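You operate a simulated robot arm through the tools that you are given. There is no shell and no other tool.

The job below is to be done with a simulated robot arm. You get a single attempt, and the scene is never put back.

## Task
Treat ingot B63 in the rust bath at the bath card's volts till dark, then shut the supply down.
Fine: the tub stands open; ingot in the basket, basket in the tub, supply on, volts, output button on; when dark: output button off, volts to 0, supply off. Set down upright: dip basket.
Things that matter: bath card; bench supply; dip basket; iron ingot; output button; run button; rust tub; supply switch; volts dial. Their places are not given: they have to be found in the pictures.

It is judged by the outcome, as a careful person would: the job done as asked, and still so three seconds after it is handed in. It fails if anything else is knocked over, pushed out of place, dropped, spilled or broken.

## Robot
A 7-joint arm with a two-finger gripper, fixed in place. Base frame: the origin is at the foot of the arm, x ahead of it, y to its left, z up; the work surface is at about z = 880. Lengths are in mm, angles in degrees, forces in N, time in s.
With the tool pointing down near the work surface it reaches from about 340 to 720 mm from the base axis. Its first joint turns from -66.0 to 66.0 degrees. Payload 2.45 kg.
Tool frame: the origin (TCP) lies between the finger pads and is the grasp point; the fingertips stand 26 mm ahead of it; z points along the fingers, y is the line along which they close. Largest opening 96 mm; the body of the gripper starts 69 mm behind the TCP.
Orientation is that of the tool frame in the base frame, as a unit quaternion [x, y, z, w]. With the fingers straight down and closing along the base's y, the tool's x points along the base's -x, its y along +y and its z along -z.

## Interface
- The arm moves only by the tool play_rows. Its arguments are lists of equal length, an entry for each row: "travel": the shift along the tool's x, y, z in mm, a list of three; "angular": the turn, a rotation vector about the tool's x, y, z in degrees, a list of three; "claw": the opening, from 0 (shut) to 1 (fully open). In form: {"travel": [[tx, ty, tz], ...], "angular": [[wx, wy, wz], ...], "claw": [claw, ...]}. A call has 1 to 20 rows; each row is the pose to reach, as a shift and turn from the pose commanded when the call began, along the tool's axes at that moment. Each row takes 0.2 s and may step no farther than 50 mm and 8.6 degrees from the row before; otherwise, or with a gripper value out of range, the whole call is refused. Where a pose cannot be reached the arm comes as near as it can. A force on the tool above 50 N (or 10 N above the force at the start of the call, whichever is more), or a blocked arm, ends the call early, and 0.2 s more pass. Each finger halts on what it meets, pressing with about 39 N; the grip force reading is that of the motor and also rises with nothing between the fingers. The clock runs only during rows and for 0.2 s after the last one: add rows that repeat a pose to give the fingers time. The reply holds the time, the measured pose of the TCP, the force on the tool along the base axes, the opening and the grip force, in the units named above and with some noise, with the torque about the TCP (base axes, N m) and any sound that the robot's microphone picked up.
- Cameras (640 x 400 px; columns grow to the right, rows downward): "scene" is fixed at [173.3, -397.8, 1421.7]; the picture's right is [0.70, -0.72, 0.00], its down [-0.41, -0.40, -0.82] and it looks along [0.59, 0.57, -0.57] (base axes); focal length 214 px, centre (320, 200). "wrist" rides on the gripper at [82, 3, -98] in the tool frame; the picture's right is [-0.04, 1.00, 0.00], its down [-0.73, -0.03, -0.68] and it looks along [-0.68, -0.03, 0.73] (tool axes); focal length 256 px, centre (320, 200).
- camera(camera): a new picture of that camera. No time passes.
- probe_pixels(camera, pixels): for up to 12 pixels [column, row] of the newest picture of that camera ("zoom" is the newest enlarged one), the place [x, y, z] in the base frame of the surface seen there, good to about 3 mm. No time passes.
- enlarge(camera, box): a new picture of the part [left, top, right, bottom] of that camera's present view, enlarged. No time passes.
- finish_job(): hands the job in; it is judged then, once.

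Unless the task says otherwise, let go and move clear before handing in.

The tools are called after "Request:" by a JSON object that holds its "op" and its "data". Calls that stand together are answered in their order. play_rows: Moves the arm, as the interface text tells. Its arguments: {"type":"object","properties":{"travel":{"type":"array","items":{"type":"array","items":{"type":"number"}}},"angular":{"type":"array","items":{"type":"array","items":{"type":"number"}}},"claw":{"type":"array","items":{"type":"number"}}},"required":["travel","angular","claw"]} The other tools are called the same way: camera (camera) takes a picture; probe_pixels (camera, pixels) gives the place of the surface under pixels of a picture; enlarge (camera, box) takes an enlarged picture of a part of a camera's view; finish_job () hands the job in.

At the start:

```text
clock: 0.0
ee_pos: [356.5, -90.0, 1368.2]
tcp_rot: [0.0, 1.0, 0.0, 0.001]
force: [-0.4, 0.6, -0.1]
moment: [0.06, -0.02, -0.01]
finger_gap: 96.0
grasp_force: 0.1
```

scene: 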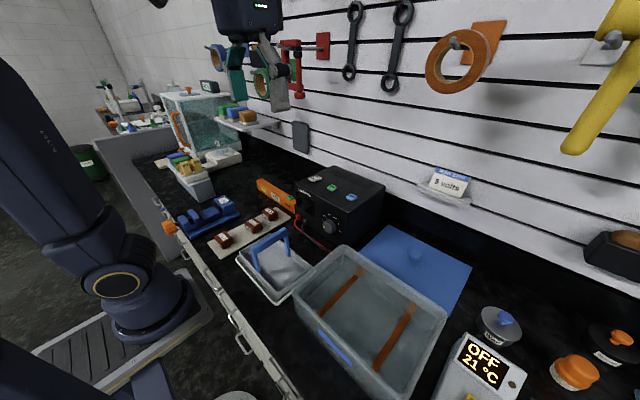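
wrist: 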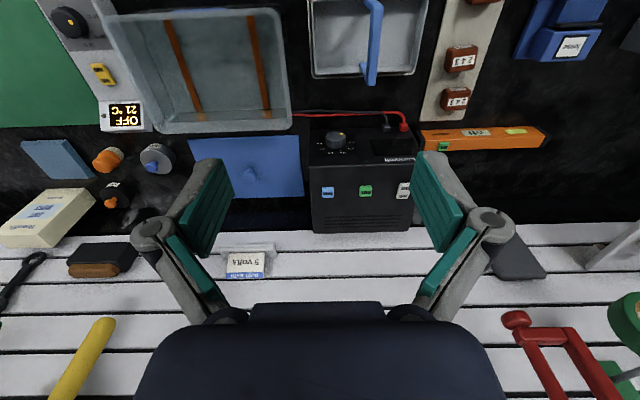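

The scene shows the tub around (370,310), basket at (272,262), ingots at (225-270,215-240), supply at (342,200) and the card at (448,185). I'll enlarge these to read labels.

Request:
{"op": "enlarge", "data": {"camera": "scene", "box": [200, 150, 400, 275]}}

Request:
{"op": "enlarge", "data": {"camera": "scene", "box": [400, 150, 500, 212]}}

Request:
{"op": "enlarge", "data": {"camera": "wrist", "box": [290, 0, 550, 162]}}

Request:
{"op": "enlarge", "data": {"camera": "wrist", "box": [290, 90, 450, 240]}}

Request:
{"op": "enlarge", "data": {"camera": "wrist", "box": [200, 235, 300, 297]}}

```text
3.20 times, centred on (300, 212) of scene
```

zoom: 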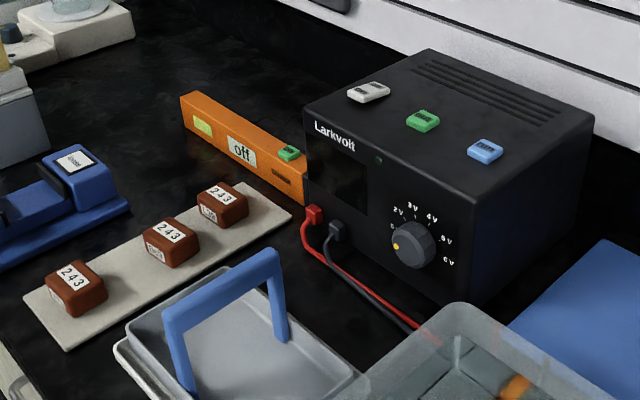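

```text
6.40 times, centred on (450, 181) of scene
```

zoom: 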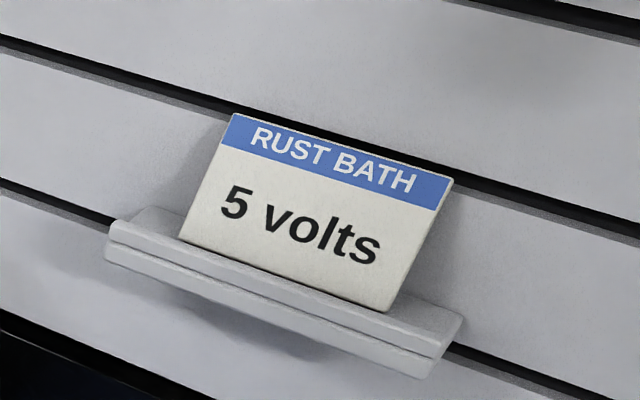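

```text
2.46 times, centred on (420, 81) of wrist
```

zoom: 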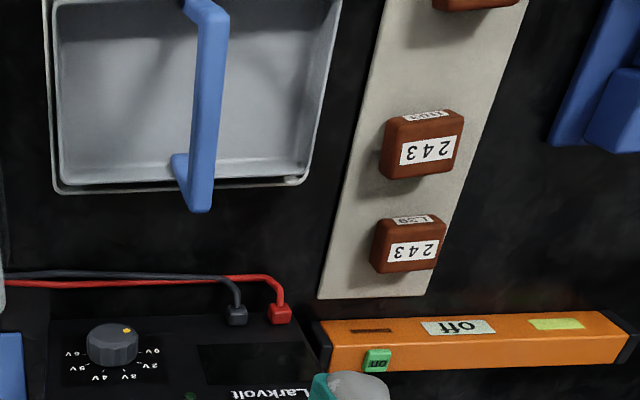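

```text
2.67 times, centred on (370, 165) of wrist
```

zoom: 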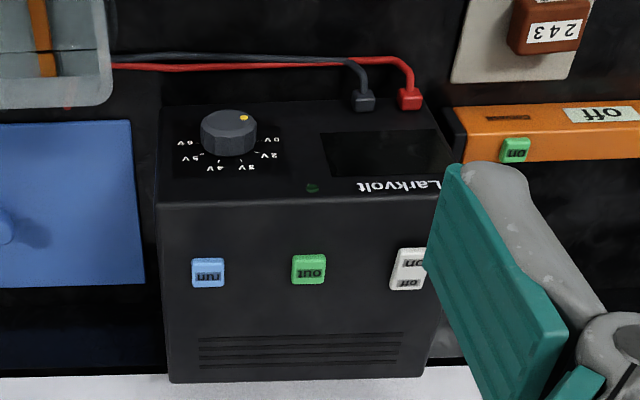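

```text
6.40 times, centred on (250, 266) of wrist
```

zoom: 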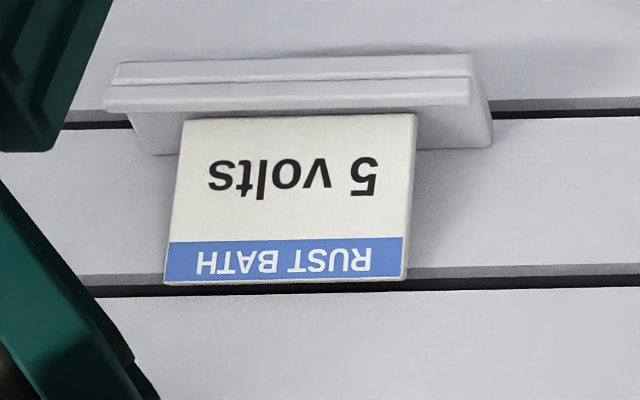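

The card reads RUST BATH 5 volts; the supply has white on/off, green "out", blue "run" on top, and the dial on the front. Next I read the small ingot labels.

Request:
{"op": "enlarge", "data": {"camera": "scene", "box": [210, 225, 242, 245]}}

Request:
{"op": "enlarge", "data": {"camera": "scene", "box": [240, 213, 272, 233]}}

Request:
{"op": "enlarge", "data": {"camera": "scene", "box": [255, 202, 287, 222]}}

Request:
{"op": "enlarge", "data": {"camera": "wrist", "box": [430, 35, 494, 115]}}

Request:
{"op": "enlarge", "data": {"camera": "scene", "box": [290, 165, 370, 215]}}

Request:
{"op": "enlarge", "data": {"camera": "scene", "box": [310, 210, 360, 245]}}

Request:
{"op": "enlarge", "data": {"camera": "scene", "box": [250, 170, 310, 208]}}

```text
16.00 times, centred on (226, 235) of scene
```

zoom: 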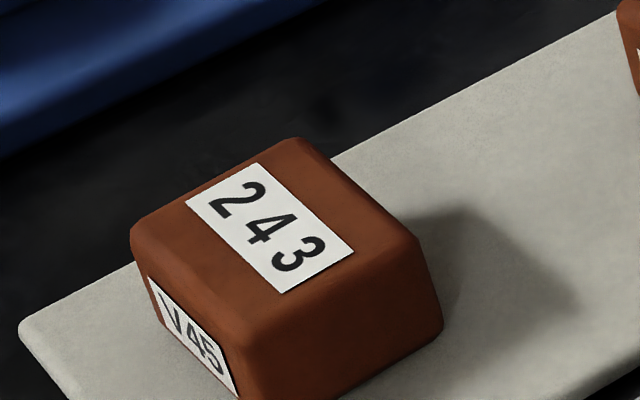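

```text
16.00 times, centred on (256, 223) of scene
```

zoom: 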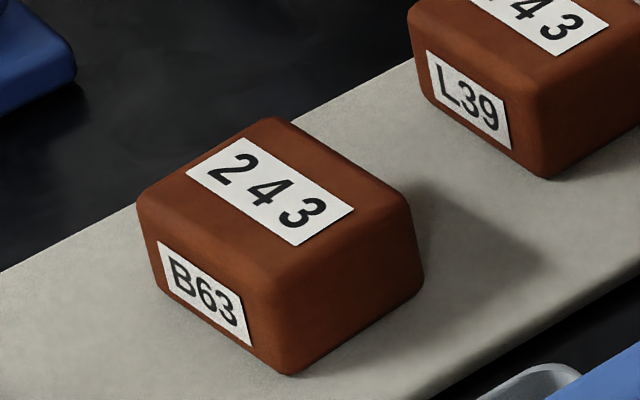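

```text
16.00 times, centred on (271, 212) of scene
```

zoom: 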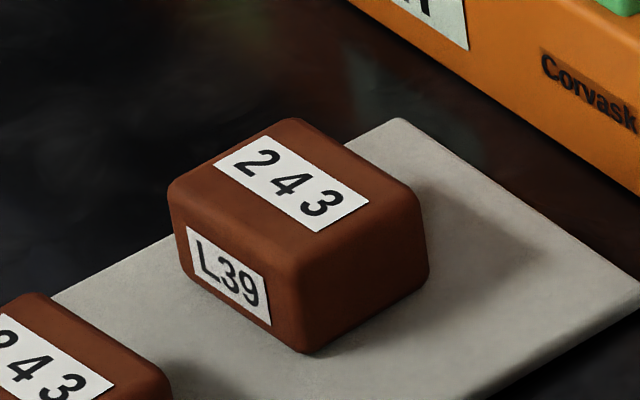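

```text
5.00 times, centred on (462, 75) of wrist
```

zoom: 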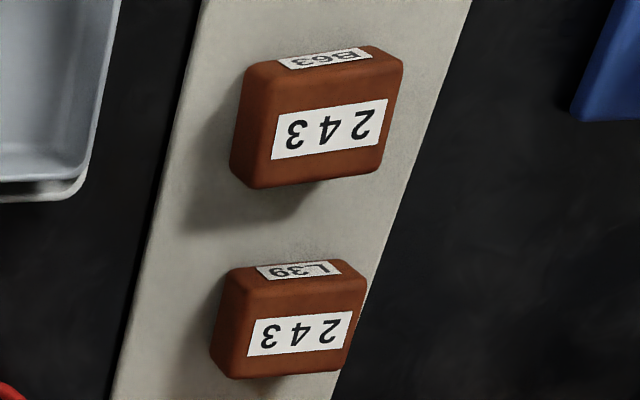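

```text
8.00 times, centred on (330, 190) of scene
```

zoom: 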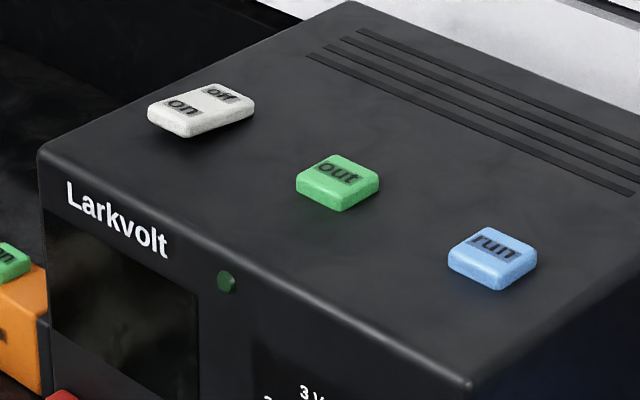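

```text
11.43 times, centred on (335, 228) of scene
```

zoom: 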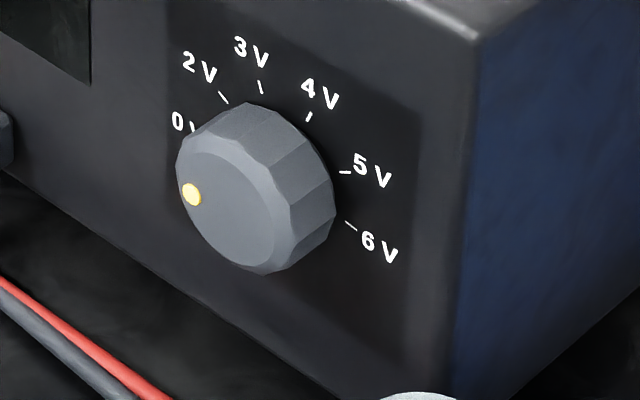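

```text
10.53 times, centred on (280, 189) of scene
```

zoom: 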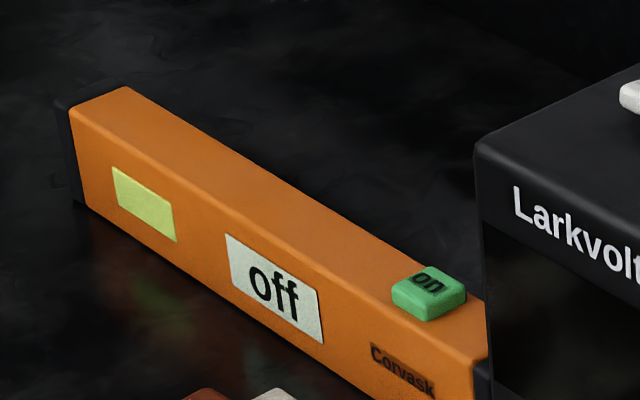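

B63 is the middle ingot (256,223); the orange bar is a separate spirit level. Now I measure positions.

Request:
{"op": "probe_pixels", "data": {"camera": "scene", "pixels": [[254, 221], [225, 233], [270, 210], [250, 240], [286, 231], [290, 255], [262, 274], [265, 299], [310, 268], [238, 257], [285, 240], [252, 265]]}}

Request:
{"op": "probe_pixels", "data": {"camera": "scene", "pixels": [[317, 177], [314, 180], [332, 188], [352, 197], [329, 227], [342, 170], [385, 190], [348, 213], [301, 186], [414, 250], [462, 262], [365, 262]]}}

Request:
{"op": "probe_pixels", "data": {"camera": "scene", "pixels": [[342, 248], [444, 317], [296, 295], [404, 397], [370, 300], [340, 295], [393, 340], [335, 345], [352, 275], [410, 310], [300, 310], [380, 385]]}}

Request:
{"op": "probe_pixels", "data": {"camera": "wrist", "pixels": [[460, 57], [455, 98], [371, 42], [374, 4], [369, 80], [316, 75], [410, 75], [328, 191], [366, 190], [404, 186], [404, 195], [336, 138]]}}

```text
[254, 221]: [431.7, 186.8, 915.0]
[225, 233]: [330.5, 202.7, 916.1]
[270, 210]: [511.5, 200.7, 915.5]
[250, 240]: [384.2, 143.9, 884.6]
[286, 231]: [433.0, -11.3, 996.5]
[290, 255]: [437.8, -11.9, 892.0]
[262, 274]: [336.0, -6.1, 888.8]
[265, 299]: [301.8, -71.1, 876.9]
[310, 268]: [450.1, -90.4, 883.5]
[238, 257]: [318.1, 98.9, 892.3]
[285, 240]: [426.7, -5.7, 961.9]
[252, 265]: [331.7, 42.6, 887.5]
```

```text
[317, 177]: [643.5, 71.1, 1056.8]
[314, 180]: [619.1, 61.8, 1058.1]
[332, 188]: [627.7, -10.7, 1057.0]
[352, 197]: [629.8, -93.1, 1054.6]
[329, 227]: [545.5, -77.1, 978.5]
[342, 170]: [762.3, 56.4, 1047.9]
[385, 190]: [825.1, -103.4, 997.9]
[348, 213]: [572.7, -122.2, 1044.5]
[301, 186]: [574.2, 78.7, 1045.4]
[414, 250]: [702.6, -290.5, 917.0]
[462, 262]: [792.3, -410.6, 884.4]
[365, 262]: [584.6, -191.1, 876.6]
```

```text
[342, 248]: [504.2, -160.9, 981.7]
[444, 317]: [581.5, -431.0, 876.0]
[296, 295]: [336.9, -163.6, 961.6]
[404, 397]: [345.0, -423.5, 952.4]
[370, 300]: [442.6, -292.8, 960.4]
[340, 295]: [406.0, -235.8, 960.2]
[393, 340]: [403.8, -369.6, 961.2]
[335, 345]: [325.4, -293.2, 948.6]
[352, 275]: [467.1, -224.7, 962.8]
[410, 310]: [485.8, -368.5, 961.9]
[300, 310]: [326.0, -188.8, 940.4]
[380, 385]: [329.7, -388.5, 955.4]
```

```text
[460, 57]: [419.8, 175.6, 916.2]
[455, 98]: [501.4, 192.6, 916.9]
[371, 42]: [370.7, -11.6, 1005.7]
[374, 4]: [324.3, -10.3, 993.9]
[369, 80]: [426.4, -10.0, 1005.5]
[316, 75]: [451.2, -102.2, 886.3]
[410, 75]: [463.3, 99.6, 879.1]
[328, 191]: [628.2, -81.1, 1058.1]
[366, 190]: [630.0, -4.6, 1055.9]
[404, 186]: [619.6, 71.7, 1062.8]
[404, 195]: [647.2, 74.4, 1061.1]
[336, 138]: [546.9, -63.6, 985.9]
```

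Now finer geometry: basket, tub, knob and ingot up close.

Request:
{"op": "enlarge", "data": {"camera": "scene", "box": [230, 220, 326, 310]}}

Request:
{"op": "enlarge", "data": {"camera": "scene", "box": [280, 240, 456, 400]}}

Request:
{"op": "enlarge", "data": {"camera": "wrist", "box": [90, 0, 310, 140]}}

Request:
{"op": "enlarge", "data": {"camera": "wrist", "box": [295, 95, 425, 165]}}

```text
4.44 times, centred on (278, 265) of scene
```

zoom: 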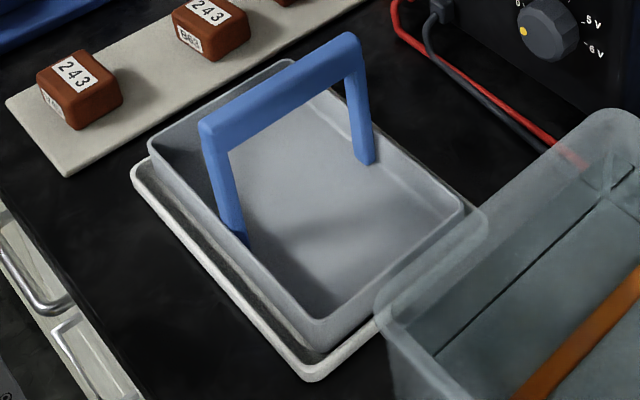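

```text
2.50 times, centred on (368, 320) of scene
```

zoom: 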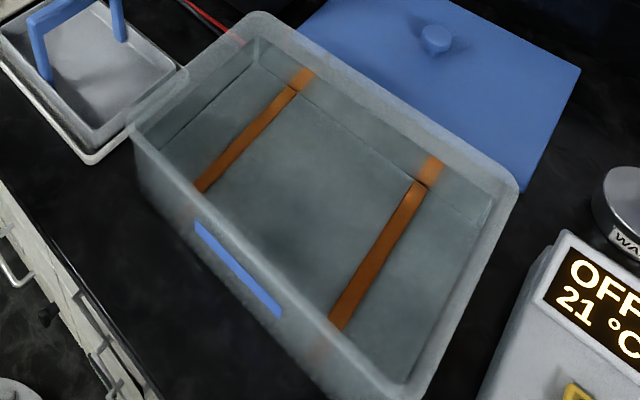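

```text
2.86 times, centred on (200, 70) of wrist
```

zoom: 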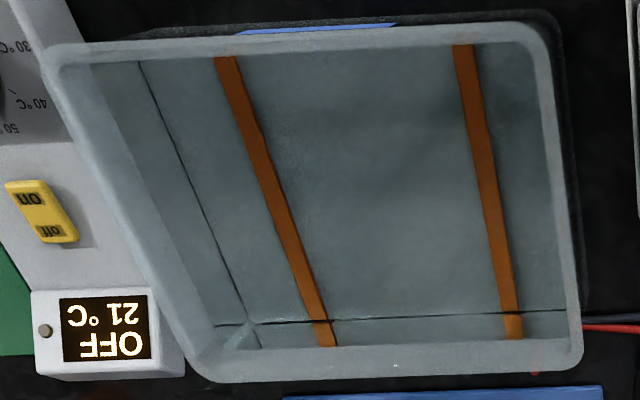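

```text
4.92 times, centred on (360, 130) of wrist
```

zoom: 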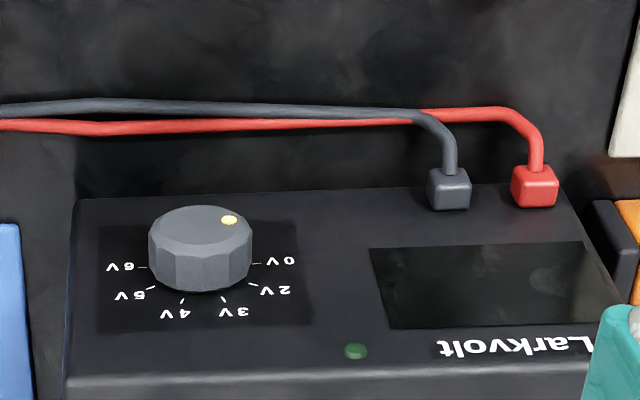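

Request:
{"op": "enlarge", "data": {"camera": "scene", "box": [310, 210, 360, 245]}}

Request:
{"op": "probe_pixels", "data": {"camera": "zoom", "pixels": [[191, 126], [223, 97], [261, 86], [309, 116], [345, 172], [350, 225], [190, 195], [245, 195], [225, 115], [245, 262], [420, 150], [130, 60]]}}

Request:
{"op": "probe_pixels", "data": {"camera": "zoom", "pixels": [[290, 180], [310, 200], [270, 120], [280, 265], [330, 180], [400, 80], [420, 370], [60, 130], [470, 20], [430, 280], [165, 225], [210, 240]]}}

```text
11.43 times, centred on (335, 228) of scene
```

zoom: 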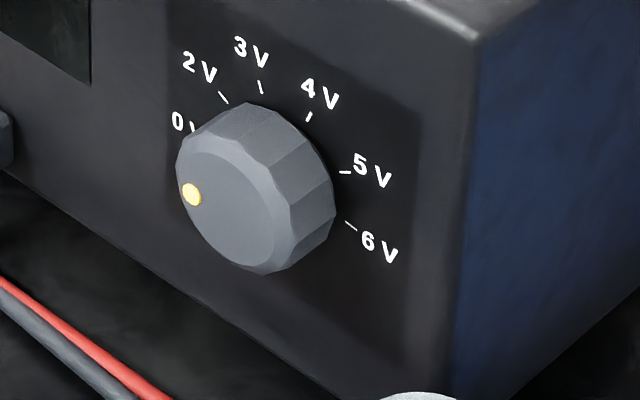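

```text
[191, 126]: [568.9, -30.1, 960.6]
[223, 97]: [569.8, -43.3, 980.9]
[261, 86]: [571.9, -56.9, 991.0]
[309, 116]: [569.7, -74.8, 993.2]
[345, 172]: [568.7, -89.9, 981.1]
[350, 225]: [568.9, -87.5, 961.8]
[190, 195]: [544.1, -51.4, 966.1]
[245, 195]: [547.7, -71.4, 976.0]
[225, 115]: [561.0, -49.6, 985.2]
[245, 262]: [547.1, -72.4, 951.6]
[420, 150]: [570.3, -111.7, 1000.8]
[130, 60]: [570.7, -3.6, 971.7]
```

```text
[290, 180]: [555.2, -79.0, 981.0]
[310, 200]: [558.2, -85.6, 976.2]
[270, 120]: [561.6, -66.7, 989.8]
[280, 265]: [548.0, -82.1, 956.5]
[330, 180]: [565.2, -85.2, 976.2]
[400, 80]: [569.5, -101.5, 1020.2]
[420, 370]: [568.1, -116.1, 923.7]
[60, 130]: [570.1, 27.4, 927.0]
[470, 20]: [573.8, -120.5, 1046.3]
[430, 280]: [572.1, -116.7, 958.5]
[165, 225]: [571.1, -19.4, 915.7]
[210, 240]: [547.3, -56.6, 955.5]
```

Request:
{"op": "enlarge", "data": {"camera": "scene", "box": [230, 220, 326, 310]}}

Request:
{"op": "probe_pixels", "data": {"camera": "zoom", "pixels": [[153, 142], [288, 63], [462, 212], [325, 322], [135, 170], [305, 375], [205, 125], [348, 38], [245, 238], [365, 160], [330, 200], [390, 270]]}}

Request:
{"op": "probe_pixels", "data": {"camera": "zoom", "pixels": [[220, 110], [220, 128], [280, 80], [280, 95], [200, 22], [190, 40], [212, 45], [180, 12], [225, 60], [245, 35], [320, 290], [375, 310]]}}

Request:
{"op": "enlarge", "data": {"camera": "scene", "box": [240, 211, 272, 235]}}

Request:
{"op": "probe_pixels", "data": {"camera": "zoom", "pixels": [[272, 160], [400, 240], [150, 235], [290, 300], [280, 220], [250, 390], [420, 310], [330, 250], [200, 310], [160, 330], [350, 360], [150, 255]]}}

```text
4.44 times, centred on (278, 265) of scene
```

zoom: 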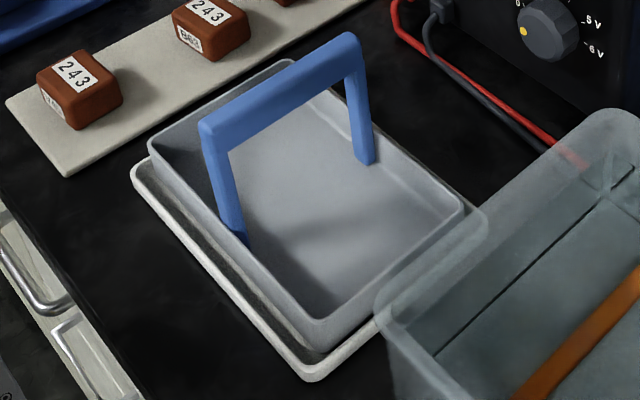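

```text
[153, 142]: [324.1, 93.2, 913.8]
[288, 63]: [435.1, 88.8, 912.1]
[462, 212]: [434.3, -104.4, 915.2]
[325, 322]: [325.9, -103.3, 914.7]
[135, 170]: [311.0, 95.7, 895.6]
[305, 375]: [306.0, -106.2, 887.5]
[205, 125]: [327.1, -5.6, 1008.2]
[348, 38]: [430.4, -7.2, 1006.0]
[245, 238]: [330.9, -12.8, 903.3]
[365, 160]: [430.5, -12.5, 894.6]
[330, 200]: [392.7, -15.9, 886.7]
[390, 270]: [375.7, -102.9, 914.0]
```

```text
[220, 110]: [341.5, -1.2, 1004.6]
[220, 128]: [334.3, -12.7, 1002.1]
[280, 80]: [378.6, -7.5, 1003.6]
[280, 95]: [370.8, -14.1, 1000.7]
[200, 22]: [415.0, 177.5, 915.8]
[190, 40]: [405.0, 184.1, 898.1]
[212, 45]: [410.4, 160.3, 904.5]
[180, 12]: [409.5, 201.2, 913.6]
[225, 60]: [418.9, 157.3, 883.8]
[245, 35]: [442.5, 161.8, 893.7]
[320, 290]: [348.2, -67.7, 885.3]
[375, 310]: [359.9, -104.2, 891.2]
```

```text
16.00 times, centred on (256, 223) of scene
```

zoom: 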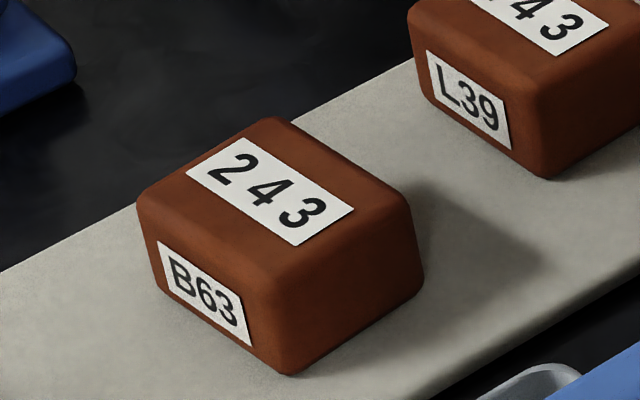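

```text
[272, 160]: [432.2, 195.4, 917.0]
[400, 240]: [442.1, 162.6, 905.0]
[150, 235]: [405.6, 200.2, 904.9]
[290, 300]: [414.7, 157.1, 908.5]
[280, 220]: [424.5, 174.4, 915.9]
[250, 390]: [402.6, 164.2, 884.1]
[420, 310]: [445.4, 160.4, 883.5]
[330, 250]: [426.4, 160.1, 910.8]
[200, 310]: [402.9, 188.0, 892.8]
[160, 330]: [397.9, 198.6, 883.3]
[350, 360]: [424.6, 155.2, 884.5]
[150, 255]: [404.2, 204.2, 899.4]
```

The basket spans x 324–435, y −104–93 with the handle bar along x at y≈−6, top z≈1006; B63 is centred near (426,181), top 916, yaw ~7°. I'll move above it with the gripper turned so the fingers close along x.

Request:
{"op": "play_rows", "data": {"travel": [[-6.3, 24.6, 31.6], [-12.6, 49.3, 63.3], [-19, 73.9, 94.9], [-25.3, 98.5, 126.5], [-31.6, 123.2, 158.2], [-37.9, 147.8, 189.8], [-44.2, 172.5, 221.5], [-50.5, 197.1, 253.1], [-56.9, 221.7, 284.7], [-63.2, 246.4, 316.4], [-69.5, 271, 348]], "angular": [[0, 0, 7.55], [0, 0, 15.1], [0, 0, 22.6], [0, 0, 30.2], [0, 0, 37.7], [0, 0, 45.3], [0, 0, 52.8], [0, 0, 60.4], [0, 0, 67.9], [0, 0, 75.5], [0, 0, 83]], "claw": [1, 1, 1, 1, 1, 1, 1, 1, 1, 0.9, 0.8]}}

Request:
{"op": "camera", "data": {"camera": "wrist"}}

Request:
{"op": "camera", "data": {"camera": "scene"}}

```text
clock: 2.4
ee_pos: [426.3, 180.1, 1019.9]
tcp_rot: [0.664, 0.748, 0.0, 0.0]
force: [0.2, 0.2, 0.2]
moment: [0.0, 0.05, 0.0]
finger_gap: 76.8
grasp_force: 0.0
```

```text
taken
```

wrist: 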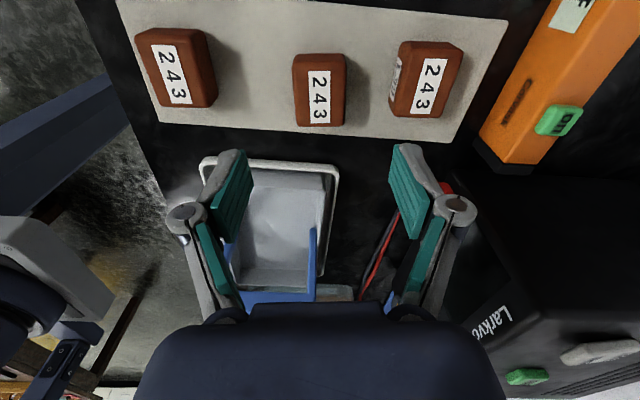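

```text
taken
```

scene: 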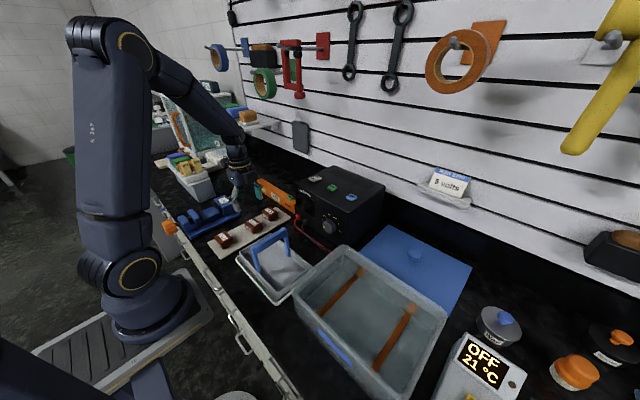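

B63 appears at (320,92) in the wrist view, lined up with the fingers. I'll measure its edges before descending.

Request:
{"op": "enlarge", "data": {"camera": "wrist", "box": [280, 45, 360, 135]}}

Request:
{"op": "probe_pixels", "data": {"camera": "wrist", "pixels": [[297, 60], [342, 58], [300, 122], [342, 121], [320, 90], [296, 90], [343, 90], [320, 58], [320, 122]]}}

```text
4.44 times, centred on (320, 90) of wrist
```

zoom: 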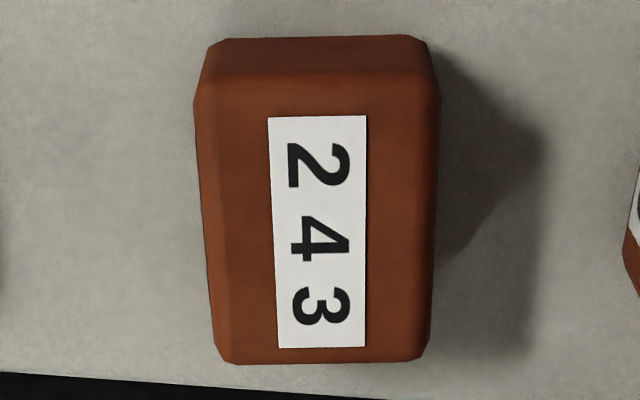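

```text
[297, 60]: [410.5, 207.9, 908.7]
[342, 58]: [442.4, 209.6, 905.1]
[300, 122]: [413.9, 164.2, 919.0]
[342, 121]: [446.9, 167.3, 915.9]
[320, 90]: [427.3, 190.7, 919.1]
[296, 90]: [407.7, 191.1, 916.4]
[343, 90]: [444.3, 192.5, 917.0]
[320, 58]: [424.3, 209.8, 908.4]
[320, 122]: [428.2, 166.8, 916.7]
```

Request:
{"op": "play_rows", "data": {"travel": [[3.5, 0.7, 40], [3.5, 0.7, 75], [3.5, 0.7, 95], [3.5, 0.7, 107], [3.5, 0.7, 107]], "angular": [[0, 0, 0], [0, 0, 0], [0, 0, 0], [0, 0, 0], [0, 0, 0]], "claw": [0.75, 0.7, 0.7, 0.7, 0.7]}}

Request:
{"op": "camera", "data": {"camera": "wrist"}}

Request:
{"op": "enlarge", "data": {"camera": "scene", "box": [200, 150, 320, 250]}}

```text
clock: 3.6
ee_pos: [428.3, 183.2, 912.2]
tcp_rot: [0.663, 0.749, -0.001, 0.0]
force: [-0.3, 0.5, 0.3]
moment: [0.0, -0.01, 0.0]
finger_gap: 67.4
grasp_force: 0.1
```

```text
taken
```

wrist: 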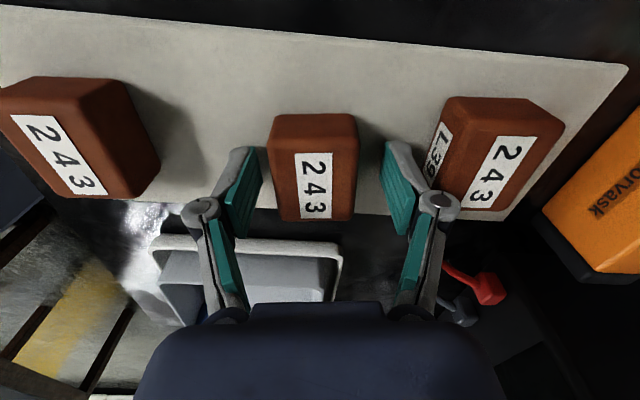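

```text
4.00 times, centred on (260, 200) of scene
```

zoom: 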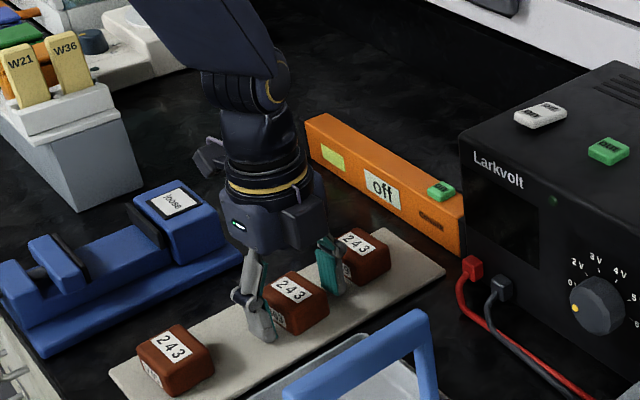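

The fingers straddle B63 (ingot at (313,165) between pads at (245,195) and (397,190)). Closing now.

Request:
{"op": "play_rows", "data": {"travel": [[0, 0, 0], [0, 0, 0], [0, 0, 0], [0, 0, 0], [0, 0, 0]], "angular": [[0, 0, 0], [0, 0, 0], [0, 0, 0], [0, 0, 0], [0, 0, 0]], "claw": [0.5, 0.3, 0.2, 0.2, 0.2]}}

```text
clock: 4.8
ee_pos: [429.6, 184.0, 913.2]
tcp_rot: [0.663, 0.748, 0.0, 0.0]
force: [-0.8, -0.7, 0.1]
moment: [-0.12, 0.08, 0.0]
finger_gap: 39.5
grasp_force: 39.1
```

B63 is held (39.5 mm gap). Lifting and carrying it over the +y half of the basket at (380,48).

Request:
{"op": "play_rows", "data": {"travel": [[0, 0, -20], [0, 0, -60], [0, 0, -100], [0, 0, -117], [-26, -13, -117], [-60, -31, -117], [-95, -48, -117], [-122, -62, -117], [-129.1, -65.6, -117], [-129.1, -65.6, -117]], "angular": [[0, 0, 0], [0, 0, 0], [0, 0, 0], [0, 0, 0], [0, 0, 1], [0, 0, 3], [0, 0, 5], [0, 0, 7], [0, 0, 7], [0, 0, 7]], "claw": [0.2, 0.2, 0.2, 0.2, 0.2, 0.2, 0.2, 0.2, 0.2, 0.2]}}

Request:
{"op": "camera", "data": {"camera": "wrist"}}

Request:
{"op": "enlarge", "data": {"camera": "scene", "box": [200, 150, 340, 310]}}

```text
clock: 7.0
ee_pos: [378.8, 44.8, 1028.3]
tcp_rot: [0.707, 0.707, 0.001, 0.0]
force: [0.4, 0.0, -5.0]
moment: [0.02, 0.04, 0.0]
finger_gap: 39.4
grasp_force: 39.2
```

```text
taken
```

wrist: 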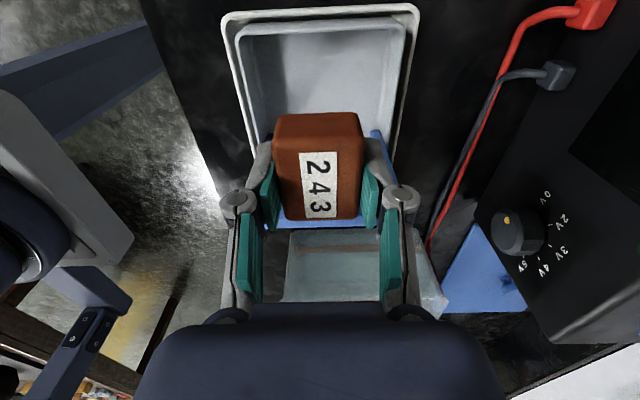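

```text
2.50 times, centred on (270, 230) of scene
```

zoom: 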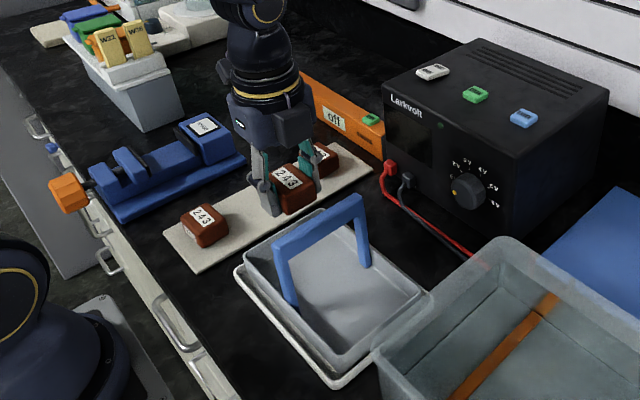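

Ingot is held above the open half of the basket. Lowering it to the basket floor.

Request:
{"op": "play_rows", "data": {"travel": [[4, 1, 35], [4, 1, 70], [4, 1, 90], [4, 1, 102], [4, 1, 109], [4, 1, 111], [4, 1, 111]], "angular": [[0, 0, 0], [0, 0, 0], [0, 0, 0], [0, 0, 0], [0, 0, 0], [0, 0, 0], [0, 0, 0]], "claw": [0.2, 0.2, 0.2, 0.2, 0.2, 0.2, 0.2]}}

Request:
{"op": "enlarge", "data": {"camera": "scene", "box": [220, 190, 320, 310]}}

Request:
{"op": "camera", "data": {"camera": "wrist"}}

```text
clock: 8.6
ee_pos: [377.4, 51.0, 918.3]
tcp_rot: [0.707, 0.707, 0.0, -0.001]
force: [0.5, -0.1, -4.7]
moment: [0.0, 0.0, -0.02]
finger_gap: 39.6
grasp_force: 39.0
```

```text
3.33 times, centred on (270, 250) of scene
```

zoom: 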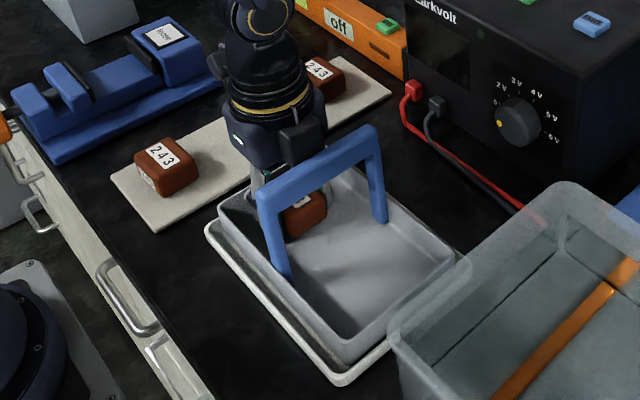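

```text
taken
```

wrist: 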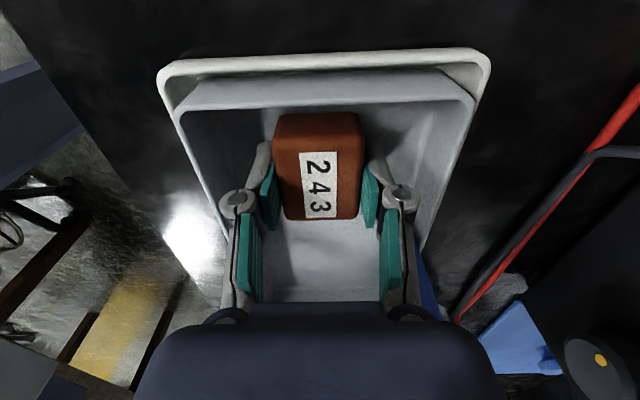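

Still carrying the full weight (−4.7 N), so the ingot hangs slightly above the floor; I'll creep down 1 mm at a time.

Request:
{"op": "play_rows", "data": {"travel": [[0, 0, 1], [0, 0, 2], [0, 0, 2.5]], "angular": [[0, 0, 0], [0, 0, 0], [0, 0, 0]], "claw": [0.2, 0.2, 0.2]}}

```text
clock: 9.4
ee_pos: [378.4, 51.6, 915.7]
tcp_rot: [0.707, 0.708, 0.0, 0.0]
force: [-0.1, 0.1, -4.4]
moment: [-0.01, 0.0, 0.01]
finger_gap: 39.4
grasp_force: 39.1
```

Request:
{"op": "play_rows", "data": {"travel": [[0, 0, 0.7], [0, 0, 1.4], [0, 0, 2.0]], "angular": [[0, 0, 0], [0, 0, 0], [0, 0, 0]], "claw": [0.2, 0.2, 0.2]}}

```text
clock: 10.2
ee_pos: [379.0, 52.2, 913.9]
tcp_rot: [0.708, 0.706, 0.001, 0.001]
force: [-2.5, -4.5, 26.1]
moment: [-0.21, 0.32, 0.07]
finger_gap: 39.7
grasp_force: 39.2
```

Contact reached (+26 N). Back off 0.8 mm and open.

Request:
{"op": "play_rows", "data": {"travel": [[0, 0, -0.8], [0, 0, -0.8], [0, 0, -0.8], [0, 0, -0.8]], "angular": [[0, 0, 0], [0, 0, 0], [0, 0, 0], [0, 0, 0]], "claw": [0.2, 0.45, 0.58, 0.58]}}

```text
clock: 11.2
ee_pos: [378.2, 51.1, 915.8]
tcp_rot: [0.707, 0.708, 0.0, 0.001]
force: [-0.2, 1.0, -0.2]
moment: [-0.03, 0.0, -0.03]
finger_gap: 55.9
grasp_force: 0.1
```

Request:
{"op": "play_rows", "data": {"travel": [[0, 0, -20], [0, 0, -60], [0, 0, -105], [0, 0, -150], [-5, 0, -150], [-10, 0, -150], [-16, 0, -150], [-22, 0, -150], [-28, 0, -150], [-34, 0, -150], [-40, 0, -150], [-46, 0, -150], [-52, 1, -150], [-57, 2, -150], [-57, 2, -150]], "angular": [[0, 0, 0], [0, 0, 0], [0, 0, 0], [0, 0, 0], [0, 0, -8.5], [0, 0, -17], [0, 0, -25.5], [0, 0, -34], [0, 0, -42.5], [0, 0, -51], [0, 0, -59.5], [0, 0, -68], [0, 0, -76.5], [0, 0, -85], [0, 0, -90]], "claw": [0.58, 0.58, 0.58, 0.58, 0.58, 0.58, 0.58, 0.58, 0.58, 0.58, 0.58, 0.58, 0.58, 0.58, 0.58]}}

Request:
{"op": "camera", "data": {"camera": "wrist"}}

Request:
{"op": "enlarge", "data": {"camera": "scene", "box": [200, 150, 340, 310]}}

```text
clock: 14.4
ee_pos: [380.4, -5.5, 1066.3]
tcp_rot: [-0.001, 1.0, 0.0, 0.0]
force: [-1.5, -0.1, 0.4]
moment: [0.03, 0.02, -0.01]
finger_gap: 55.8
grasp_force: 0.0
```

```text
taken
```

wrist: 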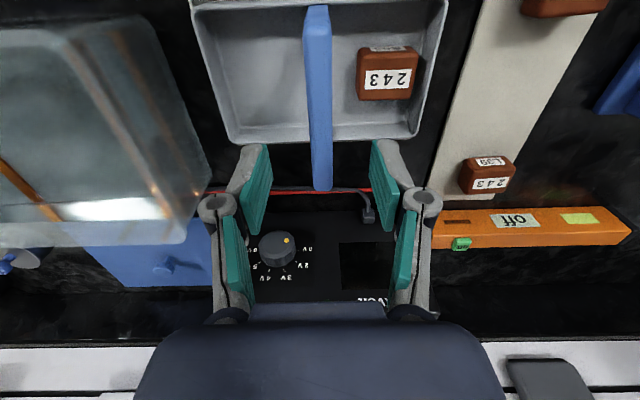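

```text
2.50 times, centred on (270, 230) of scene
```

zoom: 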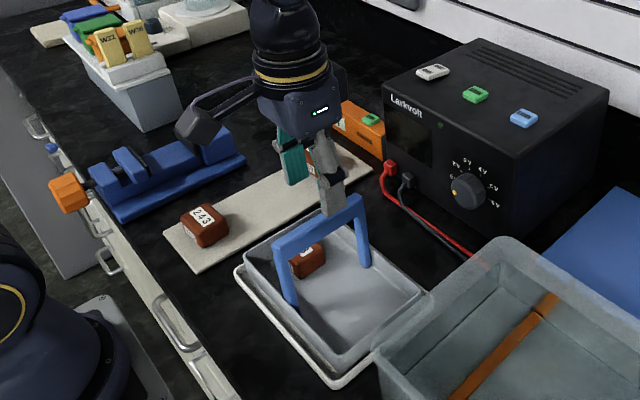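

Ingot sits in the basket; the handle bar (318,100) is centred between the fingers. Lowering to grip the handle.

Request:
{"op": "play_rows", "data": {"travel": [[0, 0, 35], [0, 0, 55], [0, 0, 66], [0, 0, 66], [0, 0, 66], [0, 0, 66], [0, 0, 66]], "angular": [[0, 0, 0], [0, 0, 0], [0, 0, 0], [0, 0, 0], [0, 0, 0], [0, 0, 0], [0, 0, 0]], "claw": [0.58, 0.58, 0.58, 0.4, 0.2, 0.05, 0.05]}}

Request:
{"op": "camera", "data": {"camera": "wrist"}}

Request:
{"op": "probe_pixels", "data": {"camera": "scene", "pixels": [[296, 292], [300, 297], [342, 246], [348, 250], [440, 312], [447, 316], [403, 395], [320, 268], [395, 282], [350, 340]]}}

```text
clock: 16.0
ee_pos: [381.0, -6.0, 998.7]
tcp_rot: [-0.001, 1.0, 0.0, 0.0]
force: [0.3, 0.6, -2.3]
moment: [0.04, -0.09, 0.0]
finger_gap: 15.0
grasp_force: 37.8
```

```text
taken
```

wrist: 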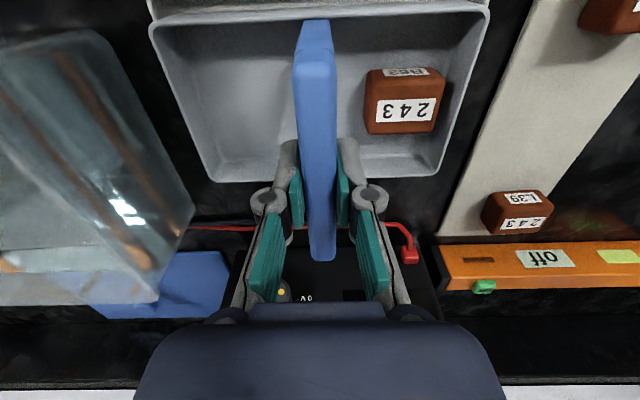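

```text
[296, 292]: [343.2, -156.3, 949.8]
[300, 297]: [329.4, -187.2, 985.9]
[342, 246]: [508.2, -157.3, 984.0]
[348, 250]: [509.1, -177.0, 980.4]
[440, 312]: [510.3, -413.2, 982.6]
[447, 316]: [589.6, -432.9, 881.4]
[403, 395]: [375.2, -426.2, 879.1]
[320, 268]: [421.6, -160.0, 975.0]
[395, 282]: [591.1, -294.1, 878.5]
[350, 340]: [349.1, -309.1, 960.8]
```

Handle gripped (15 mm). Before lifting I'll measure the tub rim more precisely.

Request:
{"op": "enlarge", "data": {"camera": "scene", "box": [280, 240, 456, 400]}}

Request:
{"op": "probe_pixels", "data": {"camera": "zoom", "pixels": [[136, 128], [190, 66], [250, 16], [380, 95], [512, 185], [495, 250], [440, 375], [250, 310], [160, 185], [200, 225], [330, 325], [300, 70]]}}

Request:
{"op": "probe_pixels", "data": {"camera": "zoom", "pixels": [[185, 85], [370, 105], [485, 250], [240, 285], [130, 140], [435, 170], [300, 78], [507, 195], [420, 385], [405, 395], [200, 60], [450, 140]]}}

```text
2.50 times, centred on (368, 320) of scene
```

zoom: 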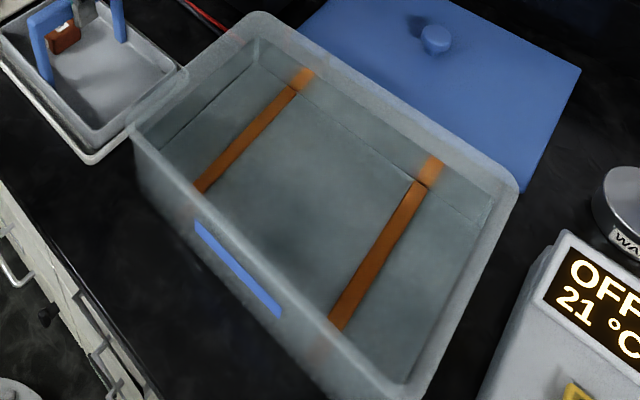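

```text
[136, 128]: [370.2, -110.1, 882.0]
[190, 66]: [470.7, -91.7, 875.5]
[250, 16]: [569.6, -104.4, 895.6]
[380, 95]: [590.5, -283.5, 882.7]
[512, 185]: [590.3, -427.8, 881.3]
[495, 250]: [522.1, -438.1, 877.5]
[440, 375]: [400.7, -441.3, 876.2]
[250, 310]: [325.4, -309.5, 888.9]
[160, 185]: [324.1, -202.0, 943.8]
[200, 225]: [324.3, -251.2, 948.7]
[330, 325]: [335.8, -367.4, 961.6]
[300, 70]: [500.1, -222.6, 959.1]
```

```text
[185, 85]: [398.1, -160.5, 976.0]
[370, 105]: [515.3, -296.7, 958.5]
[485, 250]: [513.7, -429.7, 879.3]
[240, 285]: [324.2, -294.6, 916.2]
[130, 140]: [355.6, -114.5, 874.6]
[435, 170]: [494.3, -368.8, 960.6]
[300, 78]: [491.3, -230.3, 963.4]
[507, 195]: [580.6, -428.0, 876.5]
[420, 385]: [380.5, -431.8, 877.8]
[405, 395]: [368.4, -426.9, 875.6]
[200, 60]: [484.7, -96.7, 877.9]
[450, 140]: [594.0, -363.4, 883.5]
```

Tub outer rim is about x 324–515, y −158–−424, z 983, so its centre is near (419,−291). Lifting the basket straight up, then checking its tilt.

Request:
{"op": "play_rows", "data": {"travel": [[0, 0, -3], [0, 0, -10], [0, 0, -25], [0, 0, -45], [0, 0, -65], [0, 0, -85], [0, 0, -105], [0, 0, -120], [0, 0, -130], [0, 0, -130]], "angular": [[0, 0, 0], [0, 0, 0], [0, 0, 0], [0, 0, 0], [0, 0, 0], [0, 0, 0], [0, 0, 0], [0, 0, 0], [0, 0, 0], [0, 0, 0]], "claw": [0.05, 0.05, 0.05, 0.05, 0.05, 0.05, 0.05, 0.05, 0.05, 0.05]}}

Request:
{"op": "camera", "data": {"camera": "wrist"}}

Request:
{"op": "enlarge", "data": {"camera": "scene", "box": [200, 120, 360, 300]}}

```text
clock: 18.2
ee_pos: [380.2, -4.4, 1129.5]
tcp_rot: [0.0, 1.0, 0.0, 0.001]
force: [0.7, -0.9, -6.8]
moment: [-0.26, 0.0, -0.01]
finger_gap: 14.5
grasp_force: 39.0
```

```text
taken
```

wrist: 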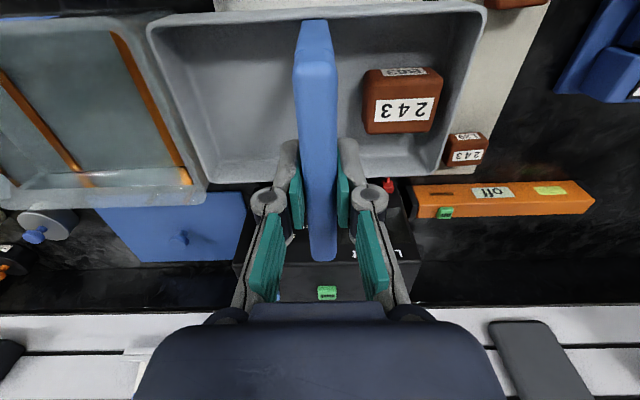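

```text
2.22 times, centred on (280, 210) of scene
```

zoom: 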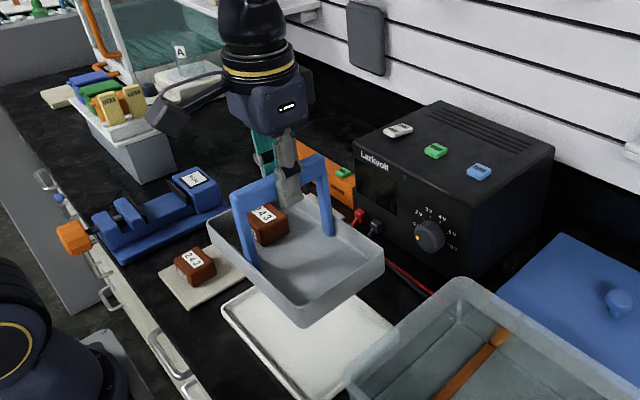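

Basket is level with the ingot inside. Carrying it above the tub.

Request:
{"op": "play_rows", "data": {"travel": [[-2, -10, 0], [-5, -32, 0], [-9, -58, 0], [-13, -86, 0], [-17, -114, 0], [-21, -142, 0], [-25, -170, 0], [-29, -198, 0], [-32, -226, 0], [-35, -252, 0], [-37, -271, 0], [-38.5, -283, 0], [-39, -286.6, 0], [-39, -286.6, 0]], "angular": [[0, 0, 0], [0, 0, 0], [0, 0, 0], [0, 0, 0], [0, 0, 0], [0, 0, 0], [0, 0, 0], [0, 0, 0], [0, 0, 0], [0, 0, 0], [0, 0, 0], [0, 0, 0], [0, 0, 0], [0, 0, 0]], "claw": [0.05, 0.05, 0.05, 0.05, 0.05, 0.05, 0.05, 0.05, 0.05, 0.05, 0.05, 0.05, 0.05, 0.05]}}

Request:
{"op": "camera", "data": {"camera": "wrist"}}

Request:
{"op": "camera", "data": {"camera": "scene"}}

```text
clock: 21.2
ee_pos: [419.5, -293.1, 1130.0]
tcp_rot: [0.001, 1.0, 0.001, -0.001]
force: [-0.5, -0.2, -6.8]
moment: [-0.26, -0.01, 0.01]
finger_gap: 15.1
grasp_force: 39.0
```

```text
taken
```

wrist: 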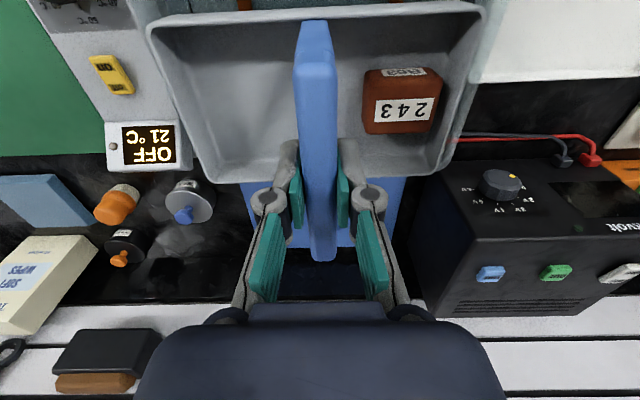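

```text
taken
```

scene: 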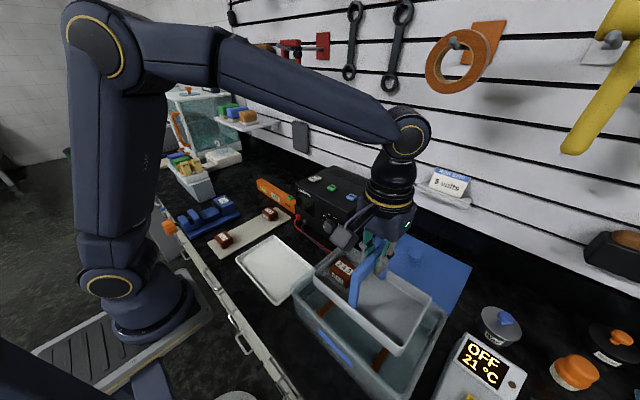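

Basket hangs centred over the tub. Lowering it slowly into the liquid.

Request:
{"op": "play_rows", "data": {"travel": [[0, 0, 10], [0, 0, 22], [0, 0, 34], [0, 0, 46], [0, 0, 56], [0, 0, 66], [0, 0, 75], [0, 0, 84], [0, 0, 92], [0, 0, 100], [0, 0, 106], [0, 0, 111], [0, 0, 115], [0, 0, 115]], "angular": [[0, 0, 0], [0, 0, 0], [0, 0, 0], [0, 0, 0], [0, 0, 0], [0, 0, 0], [0, 0, 0], [0, 0, 0], [0, 0, 0], [0, 0, 0], [0, 0, 0], [0, 0, 0], [0, 0, 0], [0, 0, 0]], "claw": [0.05, 0.05, 0.05, 0.05, 0.05, 0.05, 0.05, 0.05, 0.05, 0.05, 0.05, 0.05, 0.05, 0.05]}}

Request:
{"op": "enlarge", "data": {"camera": "scene", "box": [280, 200, 460, 400]}}

```text
clock: 24.2
ee_pos: [419.2, -291.7, 1013.2]
tcp_rot: [0.001, 1.0, 0.0, 0.0]
force: [-0.5, 0.0, -6.3]
moment: [-0.25, -0.03, -0.02]
finger_gap: 15.1
grasp_force: 39.0
```

```text
2.00 times, centred on (370, 300) of scene
```

zoom: 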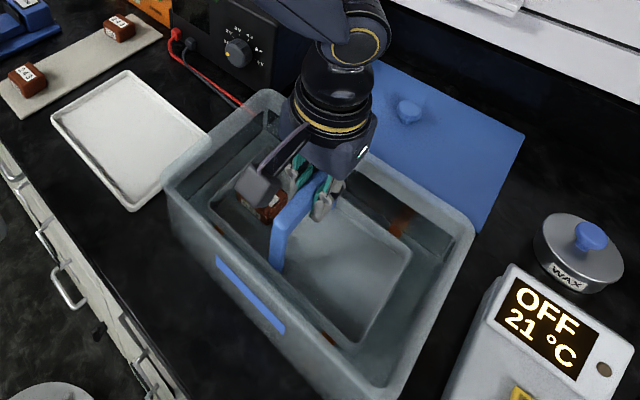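

Still carrying −6.3 N, basket well inside the tub. Creeping down until contact.

Request:
{"op": "play_rows", "data": {"travel": [[0, 0, 1.5], [0, 0, 3], [0, 0, 4.5], [0, 0, 5.5], [0, 0, 6.5]], "angular": [[0, 0, 0], [0, 0, 0], [0, 0, 0], [0, 0, 0], [0, 0, 0]], "claw": [0.05, 0.05, 0.05, 0.05, 0.05]}}

```text
clock: 25.4
ee_pos: [420.0, -291.5, 1006.8]
tcp_rot: [0.001, 1.0, 0.0, 0.0]
force: [-0.2, -0.8, -1.8]
moment: [-0.03, 0.22, 0.02]
finger_gap: 15.0
grasp_force: 38.7
```

Request:
{"op": "play_rows", "data": {"travel": [[0, 0, 0.5], [0, 0, 1]], "angular": [[0, 0, 0], [0, 0, 0]], "claw": [0.05, 0.05]}}

```text
clock: 26.0
ee_pos: [418.8, -291.7, 1006.7]
tcp_rot: [0.0, 1.0, 0.0, 0.001]
force: [1.0, -3.1, 1.5]
moment: [0.09, 0.14, 0.0]
finger_gap: 14.8
grasp_force: 39.0
```

Basket is resting on the tub floor. Releasing the handle and rising clear.

Request:
{"op": "play_rows", "data": {"travel": [[0, 0, 0], [0, 0, 0], [0, 0, 0], [0, 0, -15], [0, 0, -50], [0, 0, -90], [0, 0, -130], [0, 0, -130]], "angular": [[0, 0, 0], [0, 0, 0], [0, 0, 0], [0, 0, 0], [0, 0, 0], [0, 0, 0], [0, 0, 0], [0, 0, 0]], "claw": [0.3, 0.5, 0.55, 0.55, 0.55, 0.55, 0.55, 0.55]}}

Request:
{"op": "camera", "data": {"camera": "wrist"}}

Request:
{"op": "enlarge", "data": {"camera": "scene", "box": [280, 200, 460, 400]}}

```text
clock: 27.8
ee_pos: [420.0, -293.1, 1135.6]
tcp_rot: [0.001, 1.0, -0.001, 0.001]
force: [0.2, 0.4, -0.2]
moment: [-0.03, 0.0, 0.0]
finger_gap: 53.0
grasp_force: 0.1
```

```text
taken
```

wrist: 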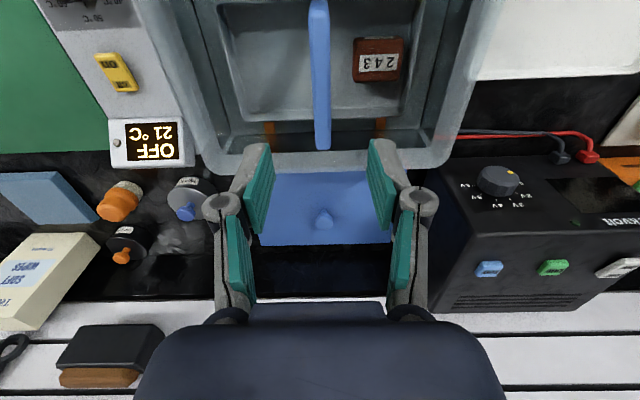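

```text
2.00 times, centred on (370, 300) of scene
```

zoom: 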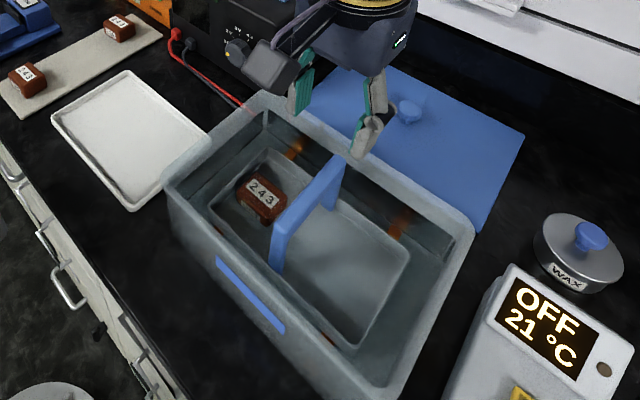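

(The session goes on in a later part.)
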